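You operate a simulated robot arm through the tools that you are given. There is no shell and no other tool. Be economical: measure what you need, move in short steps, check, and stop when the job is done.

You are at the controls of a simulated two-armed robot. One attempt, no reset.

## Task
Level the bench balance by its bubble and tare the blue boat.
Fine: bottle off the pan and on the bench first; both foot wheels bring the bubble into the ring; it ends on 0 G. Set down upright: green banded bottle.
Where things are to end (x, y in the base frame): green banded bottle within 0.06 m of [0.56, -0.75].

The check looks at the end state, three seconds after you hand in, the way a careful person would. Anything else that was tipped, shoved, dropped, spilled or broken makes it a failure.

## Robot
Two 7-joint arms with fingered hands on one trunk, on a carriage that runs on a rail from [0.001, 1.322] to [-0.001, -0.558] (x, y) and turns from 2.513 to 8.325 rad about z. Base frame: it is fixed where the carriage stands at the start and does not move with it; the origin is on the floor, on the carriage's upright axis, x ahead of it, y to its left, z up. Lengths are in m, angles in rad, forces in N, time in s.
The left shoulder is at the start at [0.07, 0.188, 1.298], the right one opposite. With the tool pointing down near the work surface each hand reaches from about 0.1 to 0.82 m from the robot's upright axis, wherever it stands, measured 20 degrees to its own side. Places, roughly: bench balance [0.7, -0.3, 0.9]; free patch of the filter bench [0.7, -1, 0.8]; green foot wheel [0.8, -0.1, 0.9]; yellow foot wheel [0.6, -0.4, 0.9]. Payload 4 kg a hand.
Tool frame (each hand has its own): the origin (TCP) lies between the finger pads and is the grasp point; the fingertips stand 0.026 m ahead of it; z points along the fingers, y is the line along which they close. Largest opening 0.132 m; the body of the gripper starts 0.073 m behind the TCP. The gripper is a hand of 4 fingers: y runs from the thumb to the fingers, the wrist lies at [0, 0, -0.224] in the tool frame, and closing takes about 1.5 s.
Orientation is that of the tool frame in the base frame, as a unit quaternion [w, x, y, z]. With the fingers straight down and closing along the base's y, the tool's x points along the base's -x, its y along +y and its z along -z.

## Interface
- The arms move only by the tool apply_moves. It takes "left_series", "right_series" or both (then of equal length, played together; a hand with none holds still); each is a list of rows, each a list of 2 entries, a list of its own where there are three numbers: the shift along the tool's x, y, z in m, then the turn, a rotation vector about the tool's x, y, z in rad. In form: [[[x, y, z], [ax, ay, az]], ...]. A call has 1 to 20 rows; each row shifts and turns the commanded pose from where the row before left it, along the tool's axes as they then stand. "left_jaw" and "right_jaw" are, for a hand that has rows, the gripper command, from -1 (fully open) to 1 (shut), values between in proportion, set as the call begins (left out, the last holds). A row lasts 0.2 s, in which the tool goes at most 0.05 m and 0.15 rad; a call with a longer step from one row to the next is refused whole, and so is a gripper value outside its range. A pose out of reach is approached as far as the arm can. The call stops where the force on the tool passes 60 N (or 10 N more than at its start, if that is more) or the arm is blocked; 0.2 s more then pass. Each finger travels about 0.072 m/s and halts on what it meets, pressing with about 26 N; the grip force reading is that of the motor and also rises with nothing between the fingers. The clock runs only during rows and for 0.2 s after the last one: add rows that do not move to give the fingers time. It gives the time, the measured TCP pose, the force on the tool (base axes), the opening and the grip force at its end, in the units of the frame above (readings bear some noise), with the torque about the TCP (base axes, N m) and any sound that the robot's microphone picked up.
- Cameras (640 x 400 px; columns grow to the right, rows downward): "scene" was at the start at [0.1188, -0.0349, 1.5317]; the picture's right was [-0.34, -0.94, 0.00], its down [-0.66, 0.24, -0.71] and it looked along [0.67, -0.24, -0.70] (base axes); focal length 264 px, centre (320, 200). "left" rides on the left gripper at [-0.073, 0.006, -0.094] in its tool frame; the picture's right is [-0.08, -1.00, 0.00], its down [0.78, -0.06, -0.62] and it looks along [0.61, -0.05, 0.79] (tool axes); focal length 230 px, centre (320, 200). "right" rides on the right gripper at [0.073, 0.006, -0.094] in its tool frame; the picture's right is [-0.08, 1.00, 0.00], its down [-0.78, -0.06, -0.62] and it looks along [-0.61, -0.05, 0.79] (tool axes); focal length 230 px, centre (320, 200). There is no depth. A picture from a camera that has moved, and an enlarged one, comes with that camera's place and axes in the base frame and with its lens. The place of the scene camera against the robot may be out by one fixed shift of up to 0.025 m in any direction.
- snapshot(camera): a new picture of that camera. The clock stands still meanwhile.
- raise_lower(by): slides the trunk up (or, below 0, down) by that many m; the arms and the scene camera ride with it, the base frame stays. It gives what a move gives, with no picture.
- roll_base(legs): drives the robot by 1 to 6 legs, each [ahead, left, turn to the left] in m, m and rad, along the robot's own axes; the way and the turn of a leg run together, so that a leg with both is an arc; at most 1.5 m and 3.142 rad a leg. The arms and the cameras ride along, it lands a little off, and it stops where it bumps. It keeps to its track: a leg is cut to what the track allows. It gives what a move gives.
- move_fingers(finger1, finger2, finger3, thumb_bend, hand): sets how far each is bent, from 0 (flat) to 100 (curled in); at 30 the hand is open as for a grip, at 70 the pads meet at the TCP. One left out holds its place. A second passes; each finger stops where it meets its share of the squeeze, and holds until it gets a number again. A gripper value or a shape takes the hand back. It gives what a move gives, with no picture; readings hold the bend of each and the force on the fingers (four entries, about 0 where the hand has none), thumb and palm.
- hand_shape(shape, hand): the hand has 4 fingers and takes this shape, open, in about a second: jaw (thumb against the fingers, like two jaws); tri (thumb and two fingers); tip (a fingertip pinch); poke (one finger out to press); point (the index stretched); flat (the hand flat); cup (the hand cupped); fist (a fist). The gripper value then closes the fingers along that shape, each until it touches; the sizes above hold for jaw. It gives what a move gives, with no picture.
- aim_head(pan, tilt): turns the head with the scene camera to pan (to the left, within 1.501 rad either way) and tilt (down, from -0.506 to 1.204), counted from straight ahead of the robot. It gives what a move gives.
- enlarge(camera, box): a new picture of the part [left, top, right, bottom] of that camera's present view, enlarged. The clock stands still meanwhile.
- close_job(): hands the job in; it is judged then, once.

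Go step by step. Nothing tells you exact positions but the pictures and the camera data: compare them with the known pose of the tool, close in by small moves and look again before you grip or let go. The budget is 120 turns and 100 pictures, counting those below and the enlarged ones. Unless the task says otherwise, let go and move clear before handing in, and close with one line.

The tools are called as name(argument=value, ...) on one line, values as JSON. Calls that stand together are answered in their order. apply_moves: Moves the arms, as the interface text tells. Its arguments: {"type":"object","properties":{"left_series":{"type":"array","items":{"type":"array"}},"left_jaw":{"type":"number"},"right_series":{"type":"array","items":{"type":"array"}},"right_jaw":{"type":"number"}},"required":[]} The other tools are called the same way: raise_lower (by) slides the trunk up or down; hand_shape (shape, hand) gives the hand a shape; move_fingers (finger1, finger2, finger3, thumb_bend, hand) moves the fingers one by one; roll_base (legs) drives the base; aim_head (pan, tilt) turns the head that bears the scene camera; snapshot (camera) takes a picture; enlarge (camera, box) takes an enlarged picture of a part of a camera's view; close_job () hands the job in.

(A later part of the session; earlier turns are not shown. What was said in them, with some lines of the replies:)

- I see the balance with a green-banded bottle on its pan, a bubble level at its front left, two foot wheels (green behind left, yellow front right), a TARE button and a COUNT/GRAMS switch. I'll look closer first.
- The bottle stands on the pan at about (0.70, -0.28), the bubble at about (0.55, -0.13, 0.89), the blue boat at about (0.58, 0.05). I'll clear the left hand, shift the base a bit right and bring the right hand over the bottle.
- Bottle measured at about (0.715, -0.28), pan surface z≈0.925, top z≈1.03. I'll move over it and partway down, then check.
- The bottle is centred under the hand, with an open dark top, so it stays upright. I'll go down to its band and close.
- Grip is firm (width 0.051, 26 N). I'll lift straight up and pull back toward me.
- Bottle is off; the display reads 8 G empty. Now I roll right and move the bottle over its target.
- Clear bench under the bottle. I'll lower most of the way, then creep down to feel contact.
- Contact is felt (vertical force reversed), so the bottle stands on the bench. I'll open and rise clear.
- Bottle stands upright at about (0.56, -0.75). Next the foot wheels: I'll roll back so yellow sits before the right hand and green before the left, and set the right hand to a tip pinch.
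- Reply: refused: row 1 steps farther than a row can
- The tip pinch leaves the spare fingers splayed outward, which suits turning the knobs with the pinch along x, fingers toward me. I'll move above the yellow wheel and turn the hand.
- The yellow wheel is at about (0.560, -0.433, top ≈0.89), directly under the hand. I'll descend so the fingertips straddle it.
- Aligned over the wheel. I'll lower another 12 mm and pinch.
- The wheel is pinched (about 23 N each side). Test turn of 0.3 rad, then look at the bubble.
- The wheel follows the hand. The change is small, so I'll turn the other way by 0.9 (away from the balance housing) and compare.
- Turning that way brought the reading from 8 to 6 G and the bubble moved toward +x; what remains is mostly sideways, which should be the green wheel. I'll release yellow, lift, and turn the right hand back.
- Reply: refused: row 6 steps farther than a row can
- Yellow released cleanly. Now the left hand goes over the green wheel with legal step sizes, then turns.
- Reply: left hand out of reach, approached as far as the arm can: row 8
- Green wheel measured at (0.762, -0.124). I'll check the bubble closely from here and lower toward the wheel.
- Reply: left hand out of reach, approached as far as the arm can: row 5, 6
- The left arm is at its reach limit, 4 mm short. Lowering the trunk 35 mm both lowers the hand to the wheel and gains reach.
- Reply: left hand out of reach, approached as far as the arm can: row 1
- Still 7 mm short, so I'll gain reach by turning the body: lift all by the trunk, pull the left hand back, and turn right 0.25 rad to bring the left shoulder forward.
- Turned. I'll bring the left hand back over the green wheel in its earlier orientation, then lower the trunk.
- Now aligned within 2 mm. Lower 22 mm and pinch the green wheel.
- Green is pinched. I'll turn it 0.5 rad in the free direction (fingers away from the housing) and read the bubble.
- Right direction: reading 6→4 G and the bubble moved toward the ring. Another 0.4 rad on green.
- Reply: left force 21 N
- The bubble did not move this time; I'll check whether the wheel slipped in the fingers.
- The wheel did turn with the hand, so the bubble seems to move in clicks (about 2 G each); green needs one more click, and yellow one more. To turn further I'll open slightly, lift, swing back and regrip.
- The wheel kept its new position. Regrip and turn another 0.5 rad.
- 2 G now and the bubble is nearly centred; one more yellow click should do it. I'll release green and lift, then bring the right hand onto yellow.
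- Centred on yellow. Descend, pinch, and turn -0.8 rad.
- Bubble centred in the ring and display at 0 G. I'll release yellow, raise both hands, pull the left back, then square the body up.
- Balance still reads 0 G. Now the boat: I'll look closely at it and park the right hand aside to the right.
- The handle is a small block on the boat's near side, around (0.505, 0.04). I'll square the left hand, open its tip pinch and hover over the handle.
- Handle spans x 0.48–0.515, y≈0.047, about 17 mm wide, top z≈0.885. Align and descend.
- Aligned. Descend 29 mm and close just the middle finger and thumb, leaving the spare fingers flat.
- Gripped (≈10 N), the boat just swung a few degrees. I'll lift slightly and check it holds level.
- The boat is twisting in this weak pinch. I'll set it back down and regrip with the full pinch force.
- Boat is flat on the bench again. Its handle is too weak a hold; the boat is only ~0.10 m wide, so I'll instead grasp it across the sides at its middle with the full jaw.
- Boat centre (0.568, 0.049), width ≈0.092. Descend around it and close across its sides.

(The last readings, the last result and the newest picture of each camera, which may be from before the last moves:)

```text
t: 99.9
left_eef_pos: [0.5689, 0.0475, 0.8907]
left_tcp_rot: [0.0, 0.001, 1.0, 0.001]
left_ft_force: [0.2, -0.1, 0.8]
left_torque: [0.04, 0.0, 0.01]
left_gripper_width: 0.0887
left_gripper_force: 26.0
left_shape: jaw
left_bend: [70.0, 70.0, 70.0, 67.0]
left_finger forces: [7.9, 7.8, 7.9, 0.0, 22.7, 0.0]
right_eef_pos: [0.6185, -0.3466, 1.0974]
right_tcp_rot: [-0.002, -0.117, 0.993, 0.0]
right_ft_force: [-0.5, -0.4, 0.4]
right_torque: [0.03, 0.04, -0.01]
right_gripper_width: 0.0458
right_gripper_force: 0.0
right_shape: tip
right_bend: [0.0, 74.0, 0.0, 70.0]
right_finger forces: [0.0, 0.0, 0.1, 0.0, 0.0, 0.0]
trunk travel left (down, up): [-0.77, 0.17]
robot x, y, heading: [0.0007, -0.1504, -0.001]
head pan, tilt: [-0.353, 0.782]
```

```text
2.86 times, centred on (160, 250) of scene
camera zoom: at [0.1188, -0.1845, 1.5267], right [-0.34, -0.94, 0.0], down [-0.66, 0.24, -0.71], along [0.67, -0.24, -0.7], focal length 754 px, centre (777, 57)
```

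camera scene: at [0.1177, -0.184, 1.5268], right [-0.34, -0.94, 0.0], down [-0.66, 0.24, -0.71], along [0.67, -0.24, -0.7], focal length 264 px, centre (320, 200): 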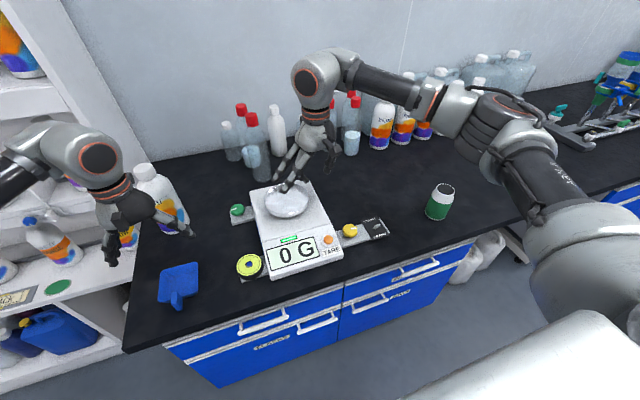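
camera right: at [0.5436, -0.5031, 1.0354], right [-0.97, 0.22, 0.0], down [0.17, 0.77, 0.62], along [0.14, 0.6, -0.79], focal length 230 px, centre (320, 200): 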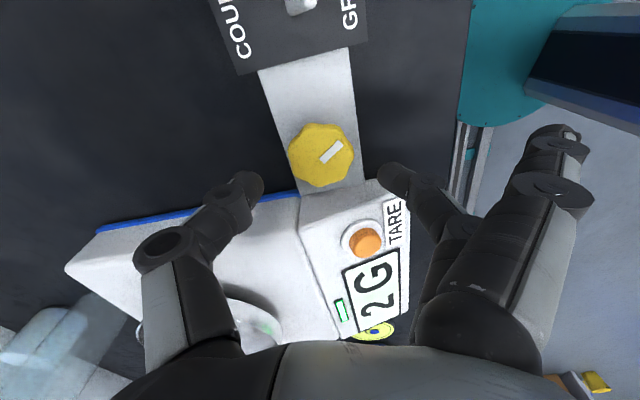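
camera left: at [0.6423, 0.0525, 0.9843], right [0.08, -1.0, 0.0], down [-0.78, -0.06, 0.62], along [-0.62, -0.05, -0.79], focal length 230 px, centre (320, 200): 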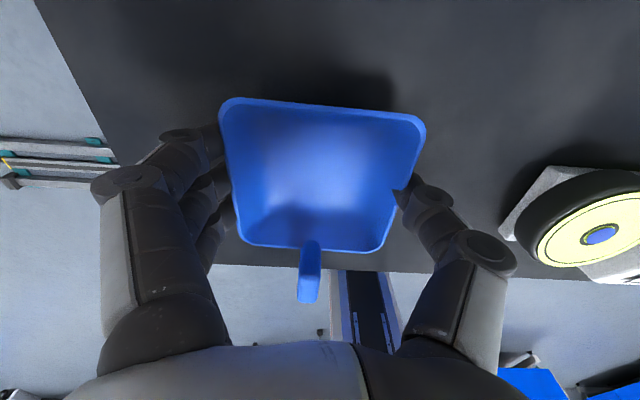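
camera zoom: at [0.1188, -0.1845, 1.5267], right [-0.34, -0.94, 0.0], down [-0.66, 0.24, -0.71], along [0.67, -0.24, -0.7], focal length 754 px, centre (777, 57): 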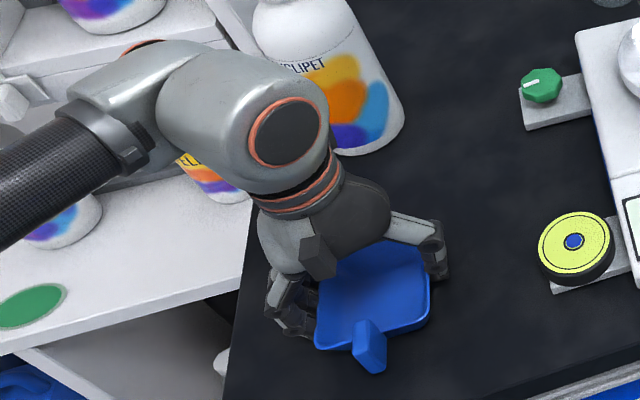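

Solid grip across the boat at 26 N. Lift a little and check it stays level.

apply_moves(left_series=[[[0, 0, -0.01], [0, 0, 0]], [[0, 0, -0.03], [0, 0, 0]], [[0, 0, -0.04], [0, 0, 0]], [[0, 0, -0.04], [0, 0, 0]], [[0, 0, -0.04], [0, 0, 0]], [[0, 0, 0], [0, 0, 0]]])

snapshot(camera="left")

enlarge(camera="scene", box=[60, 130, 300, 300])

```text
t: 101.3
left_eef_pos: [0.5683, 0.048, 1.0508]
left_tcp_rot: [-0.001, 0.001, 1.0, 0.0]
left_ft_force: [0.4, 0.4, 0.3]
left_torque: [-0.02, -0.01, 0.0]
left_gripper_width: 0.0888
left_gripper_force: 26.2
left_shape: jaw
left_bend: [70.0, 70.0, 70.0, 67.0]
left_finger forces: [7.9, 7.8, 7.8, 0.0, 22.7, 0.0]
right_eef_pos: [0.6188, -0.3459, 1.0973]
right_tcp_rot: [0.0, -0.118, 0.993, 0.001]
right_ft_force: [-0.8, -0.4, -0.1]
right_torque: [0.0, -0.01, -0.01]
right_gripper_width: 0.0458
right_gripper_force: 0.0
right_shape: tip
right_bend: [0.0, 74.0, 0.0, 70.0]
right_finger forces: [0.0, 0.0, 0.0, 0.1, 0.1, 0.0]
trunk travel left (down, up): [-0.77, 0.17]
robot x, y, heading: [-0.0024, -0.152, 0.001]
head pan, tilt: [-0.353, 0.782]
```

```text
30 pictures are left
camera left: at [0.6424, 0.0532, 1.145], right [0.08, -1.0, 0.0], down [-0.78, -0.06, 0.62], along [-0.62, -0.05, -0.79], focal length 230 px, centre (320, 200)
```

left: 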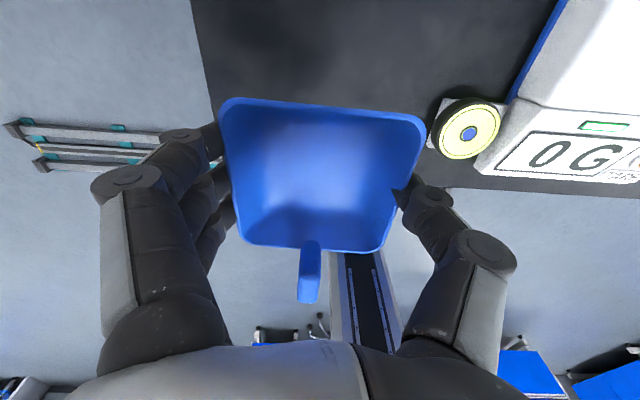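

```text
2.35 times, centred on (180, 215) of scene
camera zoom: at [0.1192, -0.1843, 1.5266], right [-0.34, -0.94, 0.0], down [-0.66, 0.24, -0.71], along [0.67, -0.24, -0.7], focal length 621 px, centre (649, 165)
```

zoom: 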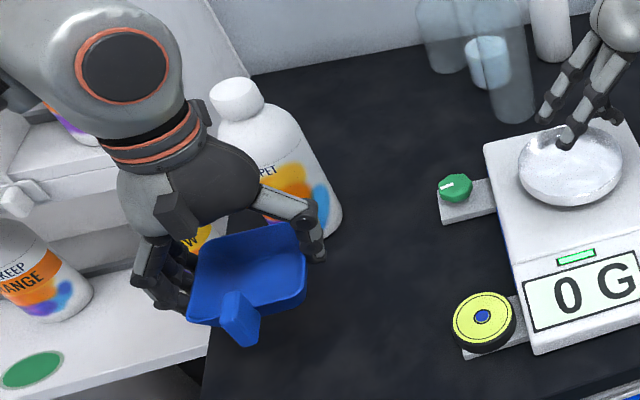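

The boat hangs level. I'll shift the base right, clear the right hand farther, and bring the boat above the pan centre (0.702, -0.279).

apply_moves(right_series=[[[0, -0.045, 0], [0, 0, 0]], [[0, -0.045, 0], [0, 0, 0]], [[0.04, 0, 0], [0, 0, 0]], [[0.04, 0, 0], [0, 0, 0]], [[0, 0, 0], [0, 0, 0]]])

roll_base(legs=[[0, -0.2, 0]])

apply_moves(left_series=[[[-0.034, -0.033, -0.005], [0, 0, 0]], [[-0.034, -0.033, -0.005], [0, 0, 0]], [[-0.034, -0.033, 0], [0, 0, 0]], [[-0.031, -0.028, 0], [0, 0, 0]], [[0, 0, 0], [0, 0, 0]]])

snapshot(camera="scene")

snapshot(camera="left")

```text
t: 102.5
left_eef_pos: [0.5694, 0.0479, 1.0511]
left_tcp_rot: [-0.001, 0.001, 1.0, -0.001]
left_ft_force: [0.2, 1.1, -0.4]
left_torque: [0.01, 0.05, 0.02]
left_gripper_width: 0.0885
left_gripper_force: 26.4
left_shape: jaw
left_bend: [70.0, 70.0, 70.0, 67.0]
left_finger forces: [7.8, 7.8, 7.7, 0.1, 22.6, 0.0]
right_eef_pos: [0.5629, -0.4513, 1.0967]
right_tcp_rot: [-0.002, -0.117, 0.993, -0.001]
right_ft_force: [-0.1, 0.5, -0.4]
right_torque: [-0.03, 0.0, 0.0]
right_gripper_width: 0.0458
right_gripper_force: 0.0
right_shape: tip
right_bend: [0.0, 74.0, 0.0, 70.0]
right_finger forces: [0.0, 0.1, 0.0, 0.1, 0.0, 0.0]
trunk travel left (down, up): [-0.77, 0.17]
robot x, y, heading: [0.0023, -0.1482, 0.004]
head pan, tilt: [-0.353, 0.782]
```

```text
t: 104.1
left_eef_pos: [0.5687, -0.151, 1.0507]
left_tcp_rot: [0.0, 0.002, 1.0, -0.001]
left_ft_force: [0.2, 0.5, 0.5]
left_torque: [-0.02, -0.03, 0.0]
left_gripper_width: 0.0887
left_gripper_force: 25.9
left_shape: jaw
left_bend: [70.0, 70.0, 70.0, 67.0]
left_finger forces: [7.9, 7.7, 7.7, 0.0, 22.7, 0.1]
right_eef_pos: [0.5608, -0.6519, 1.0995]
right_tcp_rot: [0.001, -0.118, 0.993, -0.001]
right_ft_force: [0.1, -0.3, -0.5]
right_torque: [0.01, -0.01, 0.01]
right_gripper_width: 0.0458
right_gripper_force: 0.1
right_shape: tip
right_bend: [0.0, 74.0, 0.0, 70.0]
right_finger forces: [0.0, 0.0, 0.0, 0.0, 0.0, 0.0]
trunk travel left (down, up): [-0.77, 0.17]
robot x, y, heading: [0.0012, -0.3533, 0.007]
head pan, tilt: [-0.353, 0.782]
```

```text
t: 105.3
left_eef_pos: [0.7022, -0.279, 1.0615]
left_tcp_rot: [0.0, 0.001, 1.0, -0.001]
left_ft_force: [-0.5, 0.6, -0.4]
left_torque: [0.01, 0.0, -0.04]
left_gripper_width: 0.0884
left_gripper_force: 25.3
left_shape: jaw
left_bend: [70.0, 70.0, 70.0, 67.0]
left_finger forces: [7.9, 7.9, 7.7, 0.0, 22.6, 0.0]
right_eef_pos: [0.5602, -0.652, 1.0991]
right_tcp_rot: [0.0, -0.118, 0.993, -0.001]
right_ft_force: [-0.5, -0.3, 0.4]
right_torque: [-0.01, -0.01, 0.0]
right_gripper_width: 0.0456
right_gripper_force: 0.1
right_shape: tip
right_bend: [0.0, 74.0, 0.0, 70.0]
right_finger forces: [0.0, 0.0, 0.0, 0.0, 0.0, 0.1]
trunk travel left (down, up): [-0.77, 0.17]
robot x, y, heading: [-0.0049, -0.3498, 0.005]
head pan, tilt: [-0.353, 0.782]
```

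```text
28 pictures are left
camera scene: at [0.1179, -0.3836, 1.5268], right [-0.34, -0.94, 0.0], down [-0.66, 0.24, -0.71], along [0.67, -0.24, -0.7], focal length 264 px, centre (320, 200)
```

scene: 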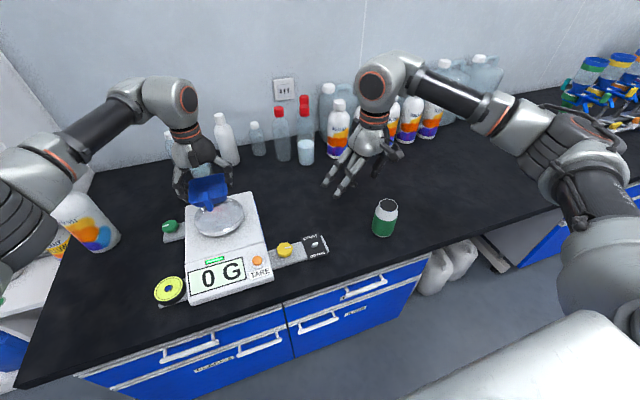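

```text
27 pictures are left
camera left: at [0.7753, -0.2744, 1.1548], right [0.07, -1.0, 0.0], down [-0.79, -0.06, 0.62], along [-0.61, -0.05, -0.79], focal length 230 px, centre (320, 200)
```

left: 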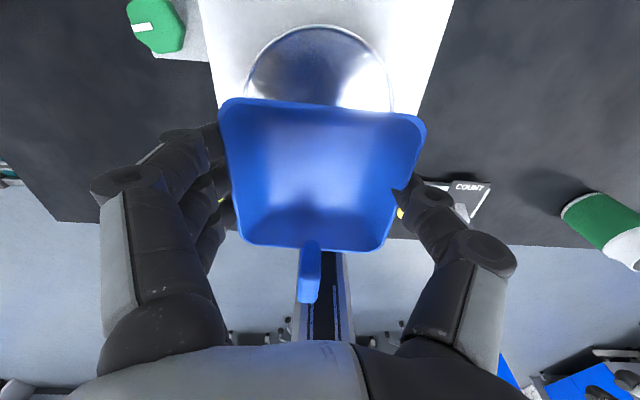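

Boat is centred over the pan within a few mm. Lower to just above, then creep until contact.

apply_moves(left_series=[[[-0.004, 0, 0.03], [0, 0, 0]], [[0, 0, 0.03], [0, 0, 0]], [[0, 0, 0.015], [0, 0, 0]], [[0, 0, 0], [0, 0, 0]]])

enlarge(camera="scene", box=[140, 140, 300, 300])

```text
t: 106.3
left_eef_pos: [0.7059, -0.2794, 0.9857]
left_tcp_rot: [-0.001, 0.002, 1.0, 0.0]
left_ft_force: [0.3, 0.2, -0.1]
left_torque: [-0.01, -0.01, -0.01]
left_gripper_width: 0.0889
left_gripper_force: 25.7
left_shape: jaw
left_bend: [70.0, 70.0, 70.0, 67.0]
left_finger forces: [7.9, 7.8, 7.8, 0.0, 22.6, 0.0]
right_eef_pos: [0.5611, -0.6535, 1.0986]
right_tcp_rot: [0.0, -0.118, 0.993, 0.0]
right_ft_force: [0.6, 0.4, -0.7]
right_torque: [0.01, 0.01, -0.02]
right_gripper_width: 0.0461
right_gripper_force: 0.1
right_shape: tip
right_bend: [0.0, 74.0, 0.0, 70.0]
right_finger forces: [0.0, 0.0, 0.0, 0.1, 0.0, 0.0]
trunk travel left (down, up): [-0.77, 0.17]
robot x, y, heading: [-0.0014, -0.3469, 0.002]
head pan, tilt: [-0.353, 0.782]
```

```text
2.50 times, centred on (220, 220) of scene
camera zoom: at [0.1187, -0.3852, 1.5266], right [-0.34, -0.94, 0.0], down [-0.66, 0.24, -0.71], along [0.67, -0.24, -0.7], focal length 660 px, centre (570, 150)
```

zoom: 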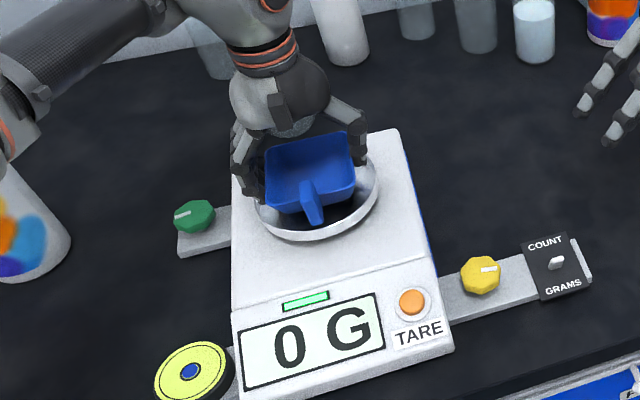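

apply_moves(left_series=[[[0, 0, 0.003], [0, 0, 0]], [[0, 0, 0.003], [0, 0, 0]], [[0, 0, 0.003], [0, 0, 0]], [[0, 0, 0], [0, 0, 0]]])

enlarge(camera="scene", box=[140, 140, 300, 300])

```text
t: 107.3
left_eef_pos: [0.7055, -0.281, 0.977]
left_tcp_rot: [-0.001, 0.002, 1.0, 0.0]
left_ft_force: [-0.2, -0.6, -0.4]
left_torque: [-0.02, 0.02, 0.0]
left_gripper_width: 0.0885
left_gripper_force: 26.3
left_shape: jaw
left_bend: [70.0, 70.0, 70.0, 67.0]
left_finger forces: [7.9, 7.8, 7.8, 0.0, 22.5, 0.0]
right_eef_pos: [0.5603, -0.6524, 1.0984]
right_tcp_rot: [0.0, -0.117, 0.993, 0.0]
right_ft_force: [-0.1, 0.9, -0.1]
right_torque: [-0.02, -0.02, 0.0]
right_gripper_width: 0.0457
right_gripper_force: 0.0
right_shape: tip
right_bend: [0.0, 74.0, 0.0, 70.0]
right_finger forces: [0.0, 0.0, 0.0, 0.1, 0.0, 0.0]
trunk travel left (down, up): [-0.77, 0.17]
robot x, y, heading: [-0.0005, -0.3484, 0.002]
head pan, tilt: [-0.353, 0.782]
```

```text
2.50 times, centred on (220, 220) of scene
camera zoom: at [0.1186, -0.385, 1.5267], right [-0.34, -0.94, 0.0], down [-0.66, 0.24, -0.71], along [0.67, -0.24, -0.7], focal length 660 px, centre (570, 150)
```

zoom: 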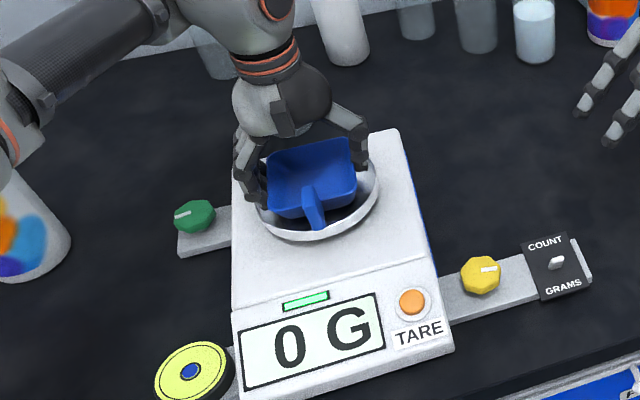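

apply_moves(left_series=[[[0, 0, 0.002], [0, 0, 0]], [[0, 0, 0.002], [0, 0, 0]], [[0, 0, 0], [0, 0, 0]]])

enlarge(camera="scene", box=[140, 140, 300, 300])

```text
t: 108.1
left_eef_pos: [0.7051, -0.2793, 0.9737]
left_tcp_rot: [0.0, 0.002, 1.0, 0.0]
left_ft_force: [-0.2, 0.4, -1.2]
left_torque: [0.02, 0.01, -0.02]
left_gripper_width: 0.0887
left_gripper_force: 26.0
left_shape: jaw
left_bend: [70.0, 70.0, 70.0, 67.0]
left_finger forces: [7.9, 7.8, 7.8, 0.1, 22.5, 0.0]
right_eef_pos: [0.5606, -0.6523, 1.0987]
right_tcp_rot: [0.001, -0.118, 0.993, 0.0]
right_ft_force: [-0.2, 0.7, 0.1]
right_torque: [0.01, 0.01, 0.0]
right_gripper_width: 0.0459
right_gripper_force: 0.1
right_shape: tip
right_bend: [0.0, 74.0, 0.0, 70.0]
right_finger forces: [0.0, 0.0, 0.0, 0.0, 0.1, 0.0]
trunk travel left (down, up): [-0.77, 0.17]
robot x, y, heading: [-0.006, -0.3497, -0.0]
head pan, tilt: [-0.353, 0.782]
```

```text
2.50 times, centred on (220, 220) of scene
camera zoom: at [0.1185, -0.385, 1.5267], right [-0.34, -0.94, 0.0], down [-0.66, 0.24, -0.71], along [0.67, -0.24, -0.7], focal length 660 px, centre (570, 150)
```

zoom: 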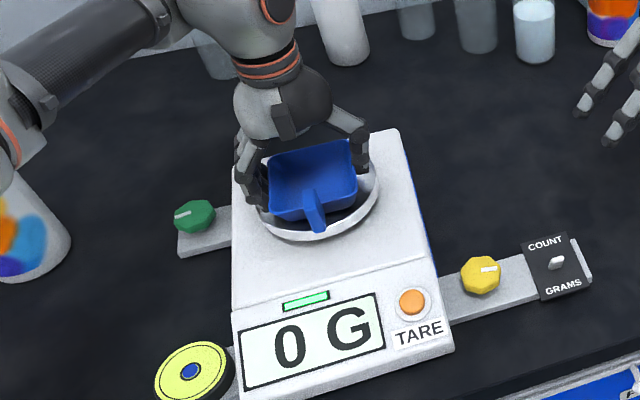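

apply_moves(left_series=[[[0, 0, 0.002], [0, 0, 0]], [[0, 0, 0.0015], [0, 0, 0]], [[0, 0, 0], [0, 0, 0]]])

enlarge(camera="scene", box=[140, 140, 300, 300])

```text
t: 108.9
left_eef_pos: [0.7044, -0.2798, 0.9711]
left_tcp_rot: [0.001, 0.002, 1.0, 0.0]
left_ft_force: [0.4, 0.2, 5.2]
left_torque: [0.19, 0.01, -0.03]
left_gripper_width: 0.0887
left_gripper_force: 26.2
left_shape: jaw
left_bend: [70.0, 70.0, 70.0, 67.0]
left_finger forces: [7.8, 7.4, 7.1, 0.1, 22.2, 0.1]
right_eef_pos: [0.5597, -0.6535, 1.0985]
right_tcp_rot: [0.001, -0.117, 0.993, -0.001]
right_ft_force: [-0.8, -0.2, -0.1]
right_torque: [0.02, 0.0, 0.01]
right_gripper_width: 0.046
right_gripper_force: 0.2
right_shape: tip
right_bend: [0.0, 74.0, 0.0, 70.0]
right_finger forces: [0.0, 0.0, 0.0, 0.0, 0.0, 0.1]
trunk travel left (down, up): [-0.77, 0.17]
robot x, y, heading: [0.0008, -0.3551, 0.007]
head pan, tilt: [-0.353, 0.782]
```

```text
2.50 times, centred on (220, 220) of scene
camera zoom: at [0.1181, -0.3851, 1.5268], right [-0.34, -0.94, 0.0], down [-0.66, 0.24, -0.71], along [0.67, -0.24, -0.7], focal length 660 px, centre (570, 150)
```

zoom: 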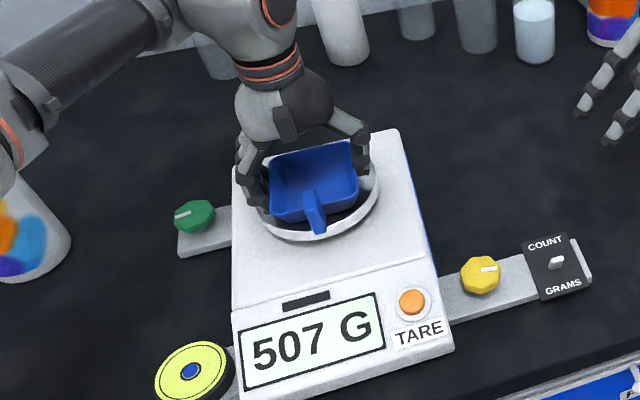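

Contact: 5 N, display shows the push. I'll ease up half a millimetre, open and lift clear.

apply_moves(left_series=[[[0, 0, -0.001], [0, 0, 0]], [[0, 0, 0], [0, 0, 0]]])

apply_moves(left_series=[[[0, 0, 0], [0, 0, 0]], [[0, 0, 0], [0, 0, 0]], [[0, 0, 0], [0, 0, 0]], [[0, 0, 0], [0, 0, 0]], [[0, 0, 0], [0, 0, 0]], [[0, 0, -0.03], [0, 0, 0]], [[0, 0, -0.04], [0, 0, 0]], [[0, 0, -0.04], [0, 0, 0]], [[0, 0, -0.04], [0, 0, 0]], [[0, 0, 0], [0, 0, 0]]], left_jaw=-1)

snapshot(camera="left")

enlarge(camera="scene", box=[140, 140, 300, 300])

```text
t: 109.5
left_eef_pos: [0.7047, -0.279, 0.9715]
left_tcp_rot: [0.0, 0.001, 1.0, 0.0]
left_ft_force: [1.3, 0.1, 2.6]
left_torque: [0.1, -0.01, -0.03]
left_gripper_width: 0.0884
left_gripper_force: 25.4
left_shape: jaw
left_bend: [70.0, 70.0, 70.0, 67.0]
left_finger forces: [8.1, 7.8, 7.4, 0.0, 22.6, 0.0]
right_eef_pos: [0.5601, -0.6538, 1.0981]
right_tcp_rot: [0.001, -0.118, 0.993, 0.001]
right_ft_force: [0.0, 0.5, -0.2]
right_torque: [0.03, -0.01, 0.02]
right_gripper_width: 0.0459
right_gripper_force: 0.0
right_shape: tip
right_bend: [0.0, 74.0, 0.0, 70.0]
right_finger forces: [0.0, 0.0, 0.0, 0.0, 0.1, 0.0]
trunk travel left (down, up): [-0.77, 0.17]
robot x, y, heading: [0.0, -0.3505, 0.004]
head pan, tilt: [-0.353, 0.782]
```

```text
t: 111.7
left_eef_pos: [0.7056, -0.2805, 1.1215]
left_tcp_rot: [-0.001, 0.001, 1.0, 0.0]
left_ft_force: [1.3, 0.2, -0.4]
left_torque: [-0.03, 0.02, -0.01]
left_gripper_width: 0.132
left_gripper_force: 0.0
left_shape: jaw
left_bend: [30.0, 30.0, 30.0, 30.0]
left_finger forces: [0.0, 0.0, 0.0, 0.0, 0.0, 0.1]
right_eef_pos: [0.5612, -0.6532, 1.098]
right_tcp_rot: [0.0, -0.118, 0.993, 0.0]
right_ft_force: [0.9, 0.6, -0.4]
right_torque: [0.02, 0.02, 0.01]
right_gripper_width: 0.0458
right_gripper_force: 0.1
right_shape: tip
right_bend: [0.0, 74.0, 0.0, 70.0]
right_finger forces: [0.1, 0.0, 0.1, 0.1, 0.1, 0.0]
trunk travel left (down, up): [-0.77, 0.17]
robot x, y, heading: [0.0003, -0.3501, 0.006]
head pan, tilt: [-0.353, 0.782]
```

```text
22 pictures are left
camera left: at [0.7787, -0.275, 1.2143], right [0.07, -1.0, 0.0], down [-0.78, -0.06, 0.62], along [-0.62, -0.05, -0.79], focal length 230 px, centre (320, 200)
```

left: 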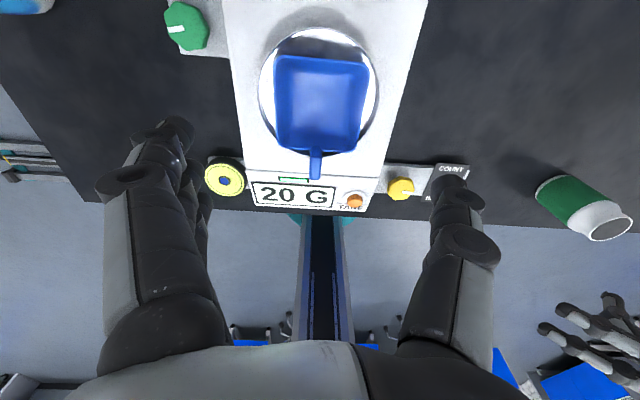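

```text
2.50 times, centred on (220, 220) of scene
camera zoom: at [0.119, -0.385, 1.5266], right [-0.34, -0.94, 0.0], down [-0.66, 0.24, -0.71], along [0.67, -0.24, -0.7], focal length 660 px, centre (570, 150)
```

zoom: 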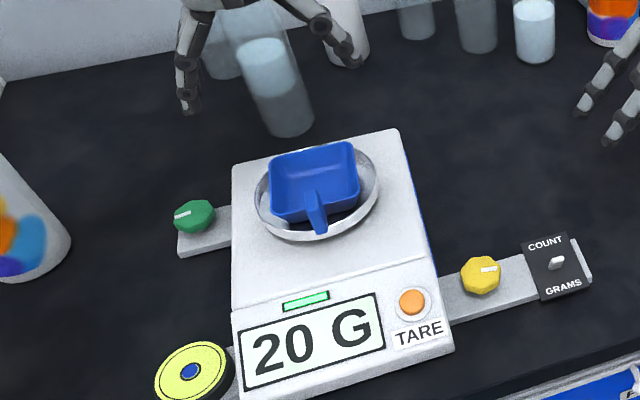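

The boat sits flat on the pan and reads a stable 20 G. Next TARE at about (0.541, -0.355, 0.905): park the left hand, shape the right hand to poke and look.

apply_moves(left_series=[[[0.03, 0.035, -0.01], [0, 0, 0]], [[0.03, 0.035, 0], [0, 0, 0]], [[0.03, 0.035, 0], [0, 0, 0]], [[0.03, 0.035, 0], [0, 0, 0]], [[0.03, 0.035, 0], [0, 0, 0]], [[0, 0, 0], [0, 0, 0]]], right_series=[[[0, 0, 0], [0, 0, 0.117]], [[0, 0, 0], [0, 0, 0.118]], [[0, 0.045, 0], [0, 0, 0]], [[0, 0.045, 0], [0, 0, 0]], [[0, 0.045, 0], [0, 0, 0]], [[0, 0, 0], [0, 0, 0]]])

hand_shape(shape="poke", hand="right")

snapshot(camera="right")

snapshot(camera="scene")

```text
t: 113.1
left_eef_pos: [0.5562, -0.1069, 1.1304]
left_tcp_rot: [0.0, 0.002, 1.0, 0.001]
left_ft_force: [0.7, -0.6, 0.2]
left_torque: [0.03, 0.01, 0.0]
left_gripper_width: 0.1321
left_gripper_force: 0.1
left_shape: jaw
left_bend: [30.0, 30.0, 30.0, 30.0]
left_finger forces: [0.0, 0.0, 0.0, 0.0, 0.1, 0.0]
right_eef_pos: [0.5615, -0.5197, 1.0981]
right_tcp_rot: [0.0, 0.001, 1.0, 0.001]
right_ft_force: [0.0, 0.4, 0.0]
right_torque: [0.05, 0.03, -0.01]
right_gripper_width: 0.0457
right_gripper_force: 0.1
right_shape: tip
right_bend: [0.0, 74.0, 0.0, 70.0]
right_finger forces: [0.0, 0.0, 0.1, 0.1, 0.0, 0.0]
trunk travel left (down, up): [-0.77, 0.17]
robot x, y, heading: [0.0035, -0.3495, 0.007]
head pan, tilt: [-0.353, 0.782]
```

```text
t: 114.0
left_eef_pos: [0.556, -0.1045, 1.1313]
left_tcp_rot: [0.0, 0.002, 1.0, 0.0]
left_ft_force: [-0.2, 0.1, 0.4]
left_torque: [-0.02, -0.02, -0.01]
left_gripper_width: 0.1319
left_gripper_force: 0.1
left_shape: jaw
left_bend: [30.0, 30.0, 30.0, 30.0]
left_finger forces: [0.0, 0.0, 0.0, 0.0, 0.0, 0.0]
right_eef_pos: [0.5602, -0.5167, 1.0986]
right_tcp_rot: [0.001, 0.0, 1.0, 0.0]
right_ft_force: [0.7, 0.1, -0.6]
right_torque: [-0.01, -0.03, -0.02]
right_gripper_width: 0.0
right_gripper_force: 0.0
right_shape: poke
right_bend: [100.0, 100.0, 100.0, 46.0]
right_finger forces: [0.1, 0.1, 0.1, 0.1, 0.1, 0.0]
trunk travel left (down, up): [-0.77, 0.17]
robot x, y, heading: [-0.0025, -0.3509, 0.006]
head pan, tilt: [-0.353, 0.782]
```

```text
20 pictures are left
camera right: at [0.4878, -0.5117, 1.192], right [0.08, 1.0, 0.0], down [0.78, -0.06, 0.62], along [0.61, -0.05, -0.79], focal length 230 px, centre (320, 200)
```

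right: 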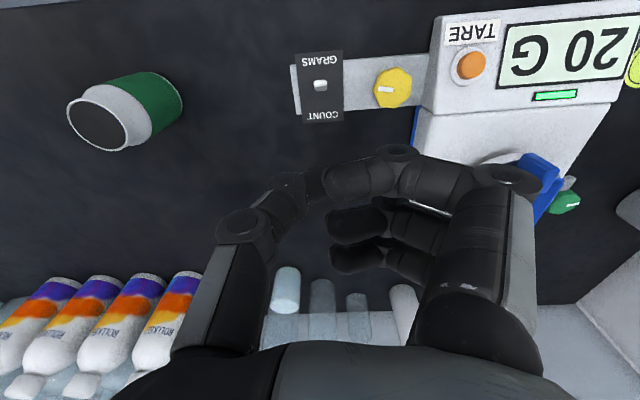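

```text
19 pictures are left
camera scene: at [0.1184, -0.3844, 1.5267], right [-0.34, -0.94, 0.0], down [-0.66, 0.24, -0.71], along [0.67, -0.24, -0.7], focal length 264 px, centre (320, 200)
```

scene: 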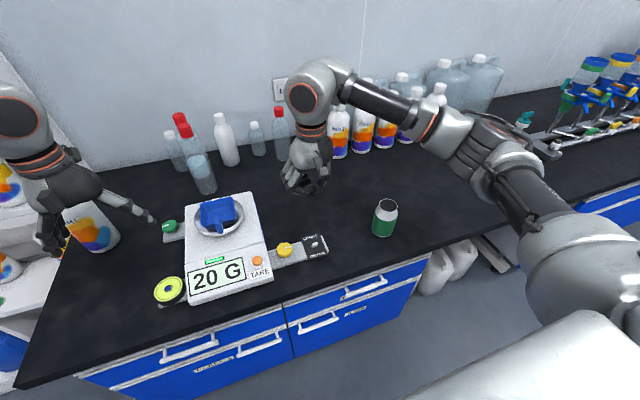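

Poke makes a fist, which is not handy; instead I'll use a closed thumb–finger pinch as a probe, spare fingers flat, turned so they hang in front of the bench.

hand_shape(shape="tip", hand="right")

move_fingers(hand="right", finger1=0, finger2=72, finger3=0, thumb_bend=72)

apply_moves(right_series=[[[0.005, 0.04, 0], [0, 0, 0]], [[0.005, 0.04, 0], [0, 0, 0]], [[0.005, 0.04, 0], [0, 0, 0]], [[0.004, 0.041, 0], [0, 0, 0]], [[0, 0, 0], [0, 0, -0.1427]], [[0, 0, 0], [0, 0, -0.1427]], [[0, 0, 0], [0, 0, -0.1427]], [[0, 0, 0], [0, 0, -0.1427]], [[0, 0, 0], [0, 0, -0.1427]], [[0, 0, 0], [0, 0, -0.1427]], [[0, 0, 0], [0, 0, -0.1427]], [[0, 0, 0], [0, 0, -0.1427]], [[0, 0, 0], [0, 0, -0.1427]], [[0, 0, 0], [0, 0, -0.1427]], [[0, 0, 0], [0, 0, -0.1427]], [[0, 0, 0.04], [0, 0, 0]], [[0, 0, 0.04], [0, 0, 0]], [[0, 0, 0.03], [0, 0, 0]], [[0, 0, 0], [0, 0, 0]]])

snapshot(camera="right")

enlarge(camera="scene", box=[140, 160, 340, 320])

```text
t: 114.9
left_eef_pos: [0.5562, -0.1057, 1.13]
left_tcp_rot: [-0.001, 0.002, 1.0, 0.001]
left_ft_force: [-0.7, -0.7, 0.4]
left_torque: [0.02, 0.02, 0.04]
left_gripper_width: 0.1323
left_gripper_force: 0.0
left_shape: jaw
left_bend: [30.0, 30.0, 30.0, 30.0]
left_finger forces: [0.1, 0.1, 0.0, 0.0, 0.0, 0.0]
right_eef_pos: [0.5607, -0.5182, 1.0977]
right_tcp_rot: [-0.001, 0.0, 1.0, 0.0]
right_ft_force: [-0.6, 0.7, 0.5]
right_torque: [0.0, -0.01, 0.06]
right_gripper_width: 0.1315
right_gripper_force: 0.0
right_shape: tip
right_bend: [0.0, 30.0, 0.0, 30.0]
right_finger forces: [0.0, 0.1, 0.0, 0.0, 0.1, 0.0]
trunk travel left (down, up): [-0.77, 0.17]
robot x, y, heading: [-0.002, -0.3486, 0.001]
head pan, tilt: [-0.353, 0.782]
```

```text
t: 115.9
left_eef_pos: [0.5562, -0.1052, 1.1308]
left_tcp_rot: [-0.001, 0.001, 1.0, 0.0]
left_ft_force: [0.7, -0.3, -1.1]
left_torque: [0.0, -0.01, 0.0]
left_gripper_width: 0.132
left_gripper_force: 0.0
left_shape: jaw
left_bend: [30.0, 30.0, 30.0, 30.0]
left_finger forces: [0.0, 0.0, 0.0, 0.0, 0.1, 0.0]
right_eef_pos: [0.5606, -0.5179, 1.0976]
right_tcp_rot: [0.0, 0.0, 1.0, 0.0]
right_ft_force: [0.2, 0.0, 0.1]
right_torque: [0.02, 0.01, 0.03]
right_gripper_width: 0.1002
right_gripper_force: 0.1
right_shape: fingers
right_bend: [0.0, 71.0, 0.0, 71.0]
right_finger forces: [0.0, 0.0, 0.0, 0.0, 0.1, 0.1]
trunk travel left (down, up): [-0.77, 0.17]
robot x, y, heading: [0.0028, -0.3514, -0.001]
head pan, tilt: [-0.353, 0.782]
```

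```text
t: 119.9
left_eef_pos: [0.5551, -0.1043, 1.1302]
left_tcp_rot: [-0.001, 0.002, 1.0, 0.0]
left_ft_force: [0.0, 0.6, -0.5]
left_torque: [-0.03, -0.02, 0.03]
left_gripper_width: 0.1319
left_gripper_force: 0.0
left_shape: jaw
left_bend: [30.0, 30.0, 30.0, 30.0]
left_finger forces: [0.0, 0.0, 0.0, 0.0, 0.1, 0.0]
right_eef_pos: [0.542, -0.3575, 0.9877]
right_tcp_rot: [0.0, 0.707, -0.707, 0.001]
right_ft_force: [-0.4, -0.3, -0.2]
right_torque: [-0.01, 0.01, 0.01]
right_gripper_width: 0.1003
right_gripper_force: 0.2
right_shape: fingers
right_bend: [0.0, 71.0, 0.0, 71.0]
right_finger forces: [0.0, 0.0, 0.1, 0.1, 0.0, 0.0]
trunk travel left (down, up): [-0.77, 0.17]
robot x, y, heading: [0.0036, -0.3522, 0.003]
head pan, tilt: [-0.353, 0.782]
```

```text
18 pictures are left
camera right: at [0.5365, -0.4308, 1.0815], right [-1.0, 0.08, 0.0], down [0.06, 0.79, 0.62], along [0.05, 0.61, -0.79], focal length 230 px, centre (320, 200)
```

right: 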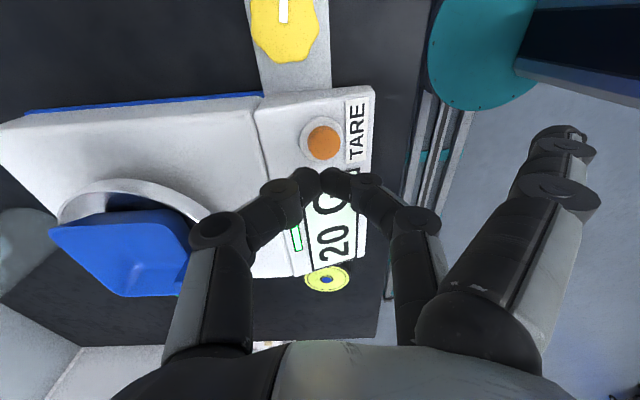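

```text
2.50 times, centred on (240, 240) of scene
camera zoom: at [0.1185, -0.385, 1.5267], right [-0.34, -0.94, 0.0], down [-0.66, 0.24, -0.71], along [0.67, -0.24, -0.7], focal length 660 px, centre (520, 100)
```

zoom: 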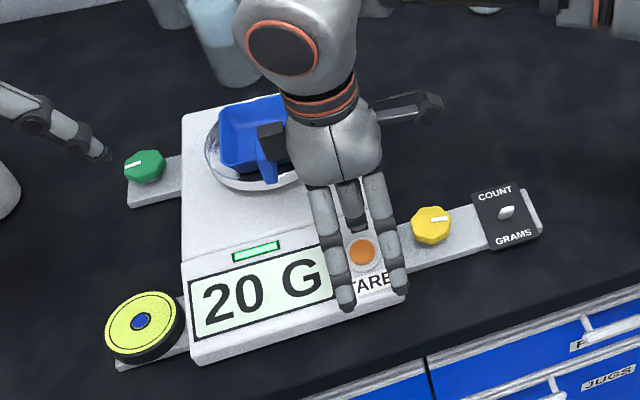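

The button is directly under the probe at (0.541, -0.355). Descend near it, then press in small steps.

apply_moves(right_series=[[[-0.0025, 0, 0.02], [0, 0, 0]], [[0, 0, 0.015], [0, 0, 0]], [[0, 0, 0.008], [0, 0, 0]], [[0, 0, 0], [0, 0, 0]]])

snapshot(camera="right")

```text
t: 120.9
left_eef_pos: [0.5571, -0.1054, 1.1307]
left_tcp_rot: [0.0, 0.002, 1.0, 0.0]
left_ft_force: [-0.8, 0.9, -0.1]
left_torque: [-0.02, -0.01, 0.03]
left_gripper_width: 0.1319
left_gripper_force: 0.0
left_shape: jaw
left_bend: [30.0, 30.0, 30.0, 30.0]
left_finger forces: [0.1, 0.1, 0.1, 0.1, 0.0, 0.1]
right_eef_pos: [0.541, -0.3554, 0.9456]
right_tcp_rot: [0.0, 0.707, -0.707, 0.0]
right_ft_force: [1.1, -0.3, -0.2]
right_torque: [-0.01, -0.01, -0.03]
right_gripper_width: 0.1
right_gripper_force: 0.0
right_shape: fingers
right_bend: [0.0, 71.0, 0.0, 71.0]
right_finger forces: [0.1, 0.0, 0.0, 0.0, 0.0, 0.0]
trunk travel left (down, up): [-0.77, 0.17]
robot x, y, heading: [-0.0005, -0.3459, 0.001]
head pan, tilt: [-0.353, 0.782]
```

```text
16 pictures are left
camera right: at [0.5365, -0.4281, 1.0384], right [-1.0, 0.08, 0.0], down [0.06, 0.79, 0.62], along [0.05, 0.61, -0.79], focal length 230 px, centre (320, 200)
```

right: 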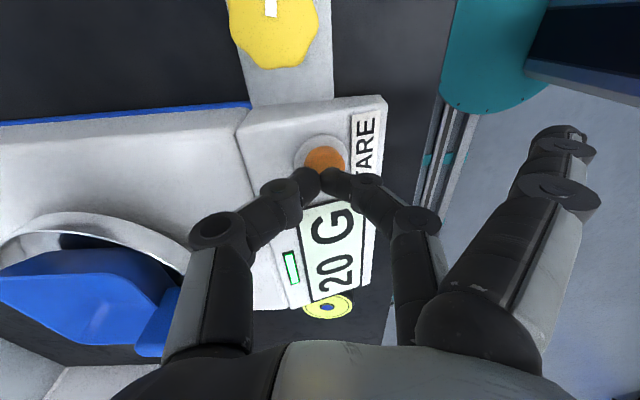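

Probe tip is over the button (top ≈0.90), about 2 cm above. Descend in small steps.

apply_moves(right_series=[[[0, 0, 0.005], [0, 0, 0]], [[0, 0, 0.005], [0, 0, 0]], [[0, 0, 0.004], [0, 0, 0]], [[0, 0, 0], [0, 0, 0]]])

enlarge(camera="scene", box=[140, 160, 340, 320])

```text
t: 121.9
left_eef_pos: [0.555, -0.1057, 1.1313]
left_tcp_rot: [0.0, 0.002, 1.0, 0.0]
left_ft_force: [0.2, 0.0, 0.1]
left_torque: [0.02, 0.01, -0.01]
left_gripper_width: 0.1319
left_gripper_force: 0.0
left_shape: jaw
left_bend: [30.0, 30.0, 30.0, 30.0]
left_finger forces: [0.0, 0.0, 0.0, 0.0, 0.1, 0.1]
right_eef_pos: [0.542, -0.3552, 0.9333]
right_tcp_rot: [0.002, -0.706, 0.708, 0.0]
right_ft_force: [7.9, -2.3, 19.8]
right_torque: [-0.02, -0.38, -0.02]
right_gripper_width: 0.1006
right_gripper_force: 11.0
right_shape: fingers
right_bend: [0.0, 71.0, 0.0, 72.0]
right_finger forces: [0.0, 0.1, 0.0, 0.0, 22.4, 0.1]
trunk travel left (down, up): [-0.77, 0.17]
robot x, y, heading: [-0.0011, -0.3473, 0.006]
head pan, tilt: [-0.353, 0.782]
heard: click
```

```text
2.50 times, centred on (240, 240) of scene
camera zoom: at [0.1176, -0.3853, 1.527], right [-0.34, -0.94, 0.0], down [-0.66, 0.24, -0.71], along [0.67, -0.24, -0.7], focal length 660 px, centre (520, 100)
```

zoom: 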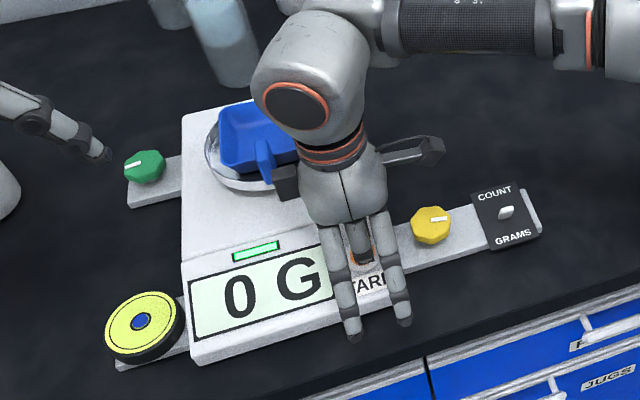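

A click, and the display reads 0 G. I'll rise straight up and move the hand clear.

apply_moves(right_series=[[[0, 0, -0.01], [0, 0, 0]], [[0, 0, -0.03], [0, 0, 0]], [[0, 0, -0.04], [0, 0, 0]], [[0, 0, -0.04], [0, 0, 0]], [[0, 0, -0.04], [0, 0, 0]], [[0, 0.03, -0.02], [0, 0, 0]], [[0, 0.04, 0], [0, 0, 0]], [[0, 0.04, 0], [0, 0, 0]], [[0, 0.04, 0], [0, 0, 0]], [[0, 0, 0], [0, 0, 0]]], left_series=[[[0, 0, 0], [0, 0, 0]], [[0, 0, -0.03], [0, 0, 0]], [[0, 0, -0.03], [0, 0, 0]], [[0.04, 0, 0], [0, 0, 0]], [[0.04, 0, 0], [0, 0, 0]], [[0.04, 0, 0], [0, 0, 0]], [[0.03, 0, 0], [0, 0, 0]], [[0, 0, 0], [0, 0, 0]], [[0, 0, 0], [0, 0, 0]], [[0, 0, 0], [0, 0, 0]]])

snapshot(camera="scene")

enlarge(camera="scene", box=[140, 160, 340, 320])

```text
t: 124.1
left_eef_pos: [0.4066, -0.1033, 1.1908]
left_tcp_rot: [-0.002, 0.002, 1.0, 0.0]
left_ft_force: [0.2, -0.2, 0.2]
left_torque: [-0.01, -0.01, 0.02]
left_gripper_width: 0.1318
left_gripper_force: 0.0
left_shape: jaw
left_bend: [30.0, 30.0, 30.0, 30.0]
left_finger forces: [0.1, 0.0, 0.1, 0.0, 0.0, 0.1]
right_eef_pos: [0.3922, -0.3543, 1.1114]
right_tcp_rot: [0.0, -0.707, 0.708, 0.0]
right_ft_force: [0.2, -0.8, 0.3]
right_torque: [0.02, -0.04, 0.01]
right_gripper_width: 0.1004
right_gripper_force: 0.1
right_shape: fingers
right_bend: [0.0, 71.0, 0.0, 71.0]
right_finger forces: [0.1, 0.0, 0.0, 0.0, 0.1, 0.0]
trunk travel left (down, up): [-0.77, 0.17]
robot x, y, heading: [0.0016, -0.3511, 0.003]
head pan, tilt: [-0.353, 0.782]
```

```text
14 pictures are left
camera scene: at [0.1189, -0.385, 1.5266], right [-0.34, -0.94, 0.0], down [-0.66, 0.24, -0.71], along [0.67, -0.24, -0.7], focal length 264 px, centre (320, 200)
```

scene: 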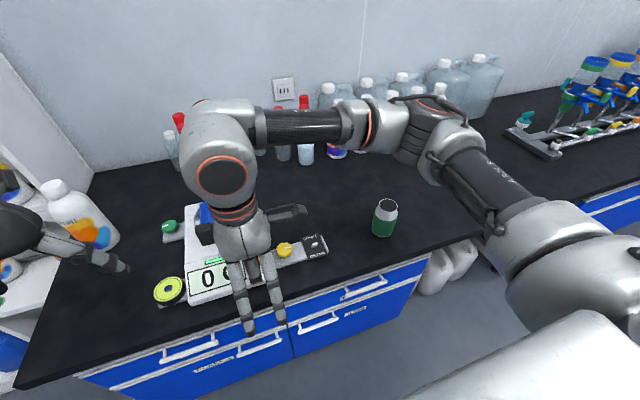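

```text
2.50 times, centred on (240, 240) of scene
camera zoom: at [0.1189, -0.385, 1.5266], right [-0.34, -0.94, 0.0], down [-0.66, 0.24, -0.71], along [0.67, -0.24, -0.7], focal length 660 px, centre (520, 100)
```

zoom: 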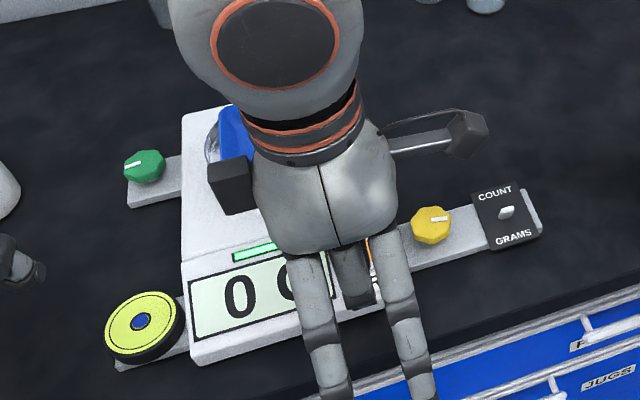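

The right hand blocks the view; I'll slide it right, above everything, for a final look.

apply_moves(right_series=[[[0.045, 0, -0.01], [0, 0, 0]], [[0.045, 0, -0.01], [0, 0, 0]], [[0.045, 0, 0], [0, 0, 0]], [[0.045, 0, 0], [0, 0, 0]], [[0.045, 0, 0], [0, 0, 0]], [[0, 0, 0], [0, 0, 0]]])

snapshot(camera="scene")

enlarge(camera="scene", box=[140, 160, 340, 320])

```text
t: 125.5
left_eef_pos: [0.4068, -0.1037, 1.1922]
left_tcp_rot: [0.0, 0.002, 1.0, -0.001]
left_ft_force: [-0.1, -0.4, 0.3]
left_torque: [-0.02, 0.03, -0.04]
left_gripper_width: 0.1319
left_gripper_force: 0.0
left_shape: jaw
left_bend: [30.0, 30.0, 30.0, 30.0]
left_finger forces: [0.0, 0.0, 0.0, 0.0, 0.0, 0.0]
right_eef_pos: [0.3924, -0.5782, 1.1295]
right_tcp_rot: [-0.001, -0.707, 0.707, -0.001]
right_ft_force: [0.2, 0.7, 0.2]
right_torque: [-0.02, 0.02, -0.01]
right_gripper_width: 0.1003
right_gripper_force: 0.1
right_shape: fingers
right_bend: [0.0, 71.0, 0.0, 71.0]
right_finger forces: [0.0, 0.1, 0.1, 0.1, 0.0, 0.0]
trunk travel left (down, up): [-0.77, 0.17]
robot x, y, heading: [0.0004, -0.3501, 0.004]
head pan, tilt: [-0.353, 0.782]
```

```text
12 pictures are left
camera scene: at [0.1192, -0.3833, 1.5266], right [-0.34, -0.94, 0.0], down [-0.66, 0.24, -0.71], along [0.67, -0.24, -0.7], focal length 264 px, centre (320, 200)
```

scene: 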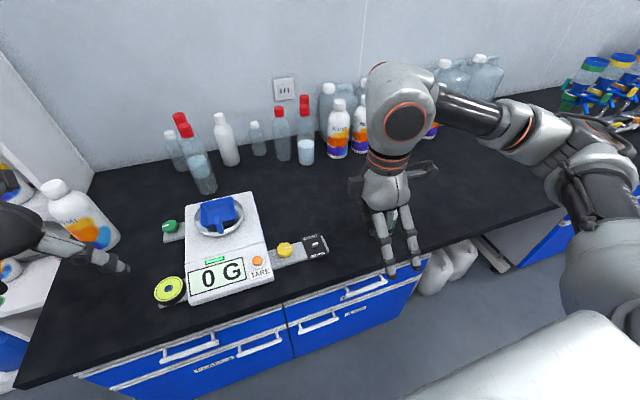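

```text
2.50 times, centred on (240, 240) of scene
camera zoom: at [0.1192, -0.3833, 1.5266], right [-0.34, -0.94, 0.0], down [-0.66, 0.24, -0.71], along [0.67, -0.24, -0.7], focal length 660 px, centre (520, 100)
```

zoom: 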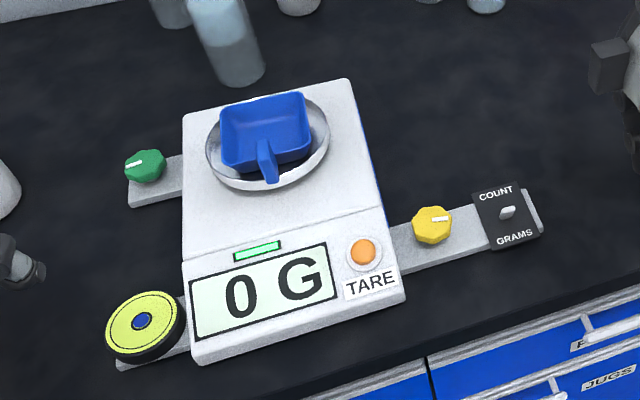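

The display shows a stable 0 G, the boat is on the pan, the bubble is in the ring, and the bottle is upright at its spot with both hands clear. Handing in.

close_job()

```text
The job is handed in.
```

The balance is level with the bubble in the ring, the blue boat is on the pan tared to 0 G, and the green banded bottle stands upright on the bench at about (0.56, -0.75).
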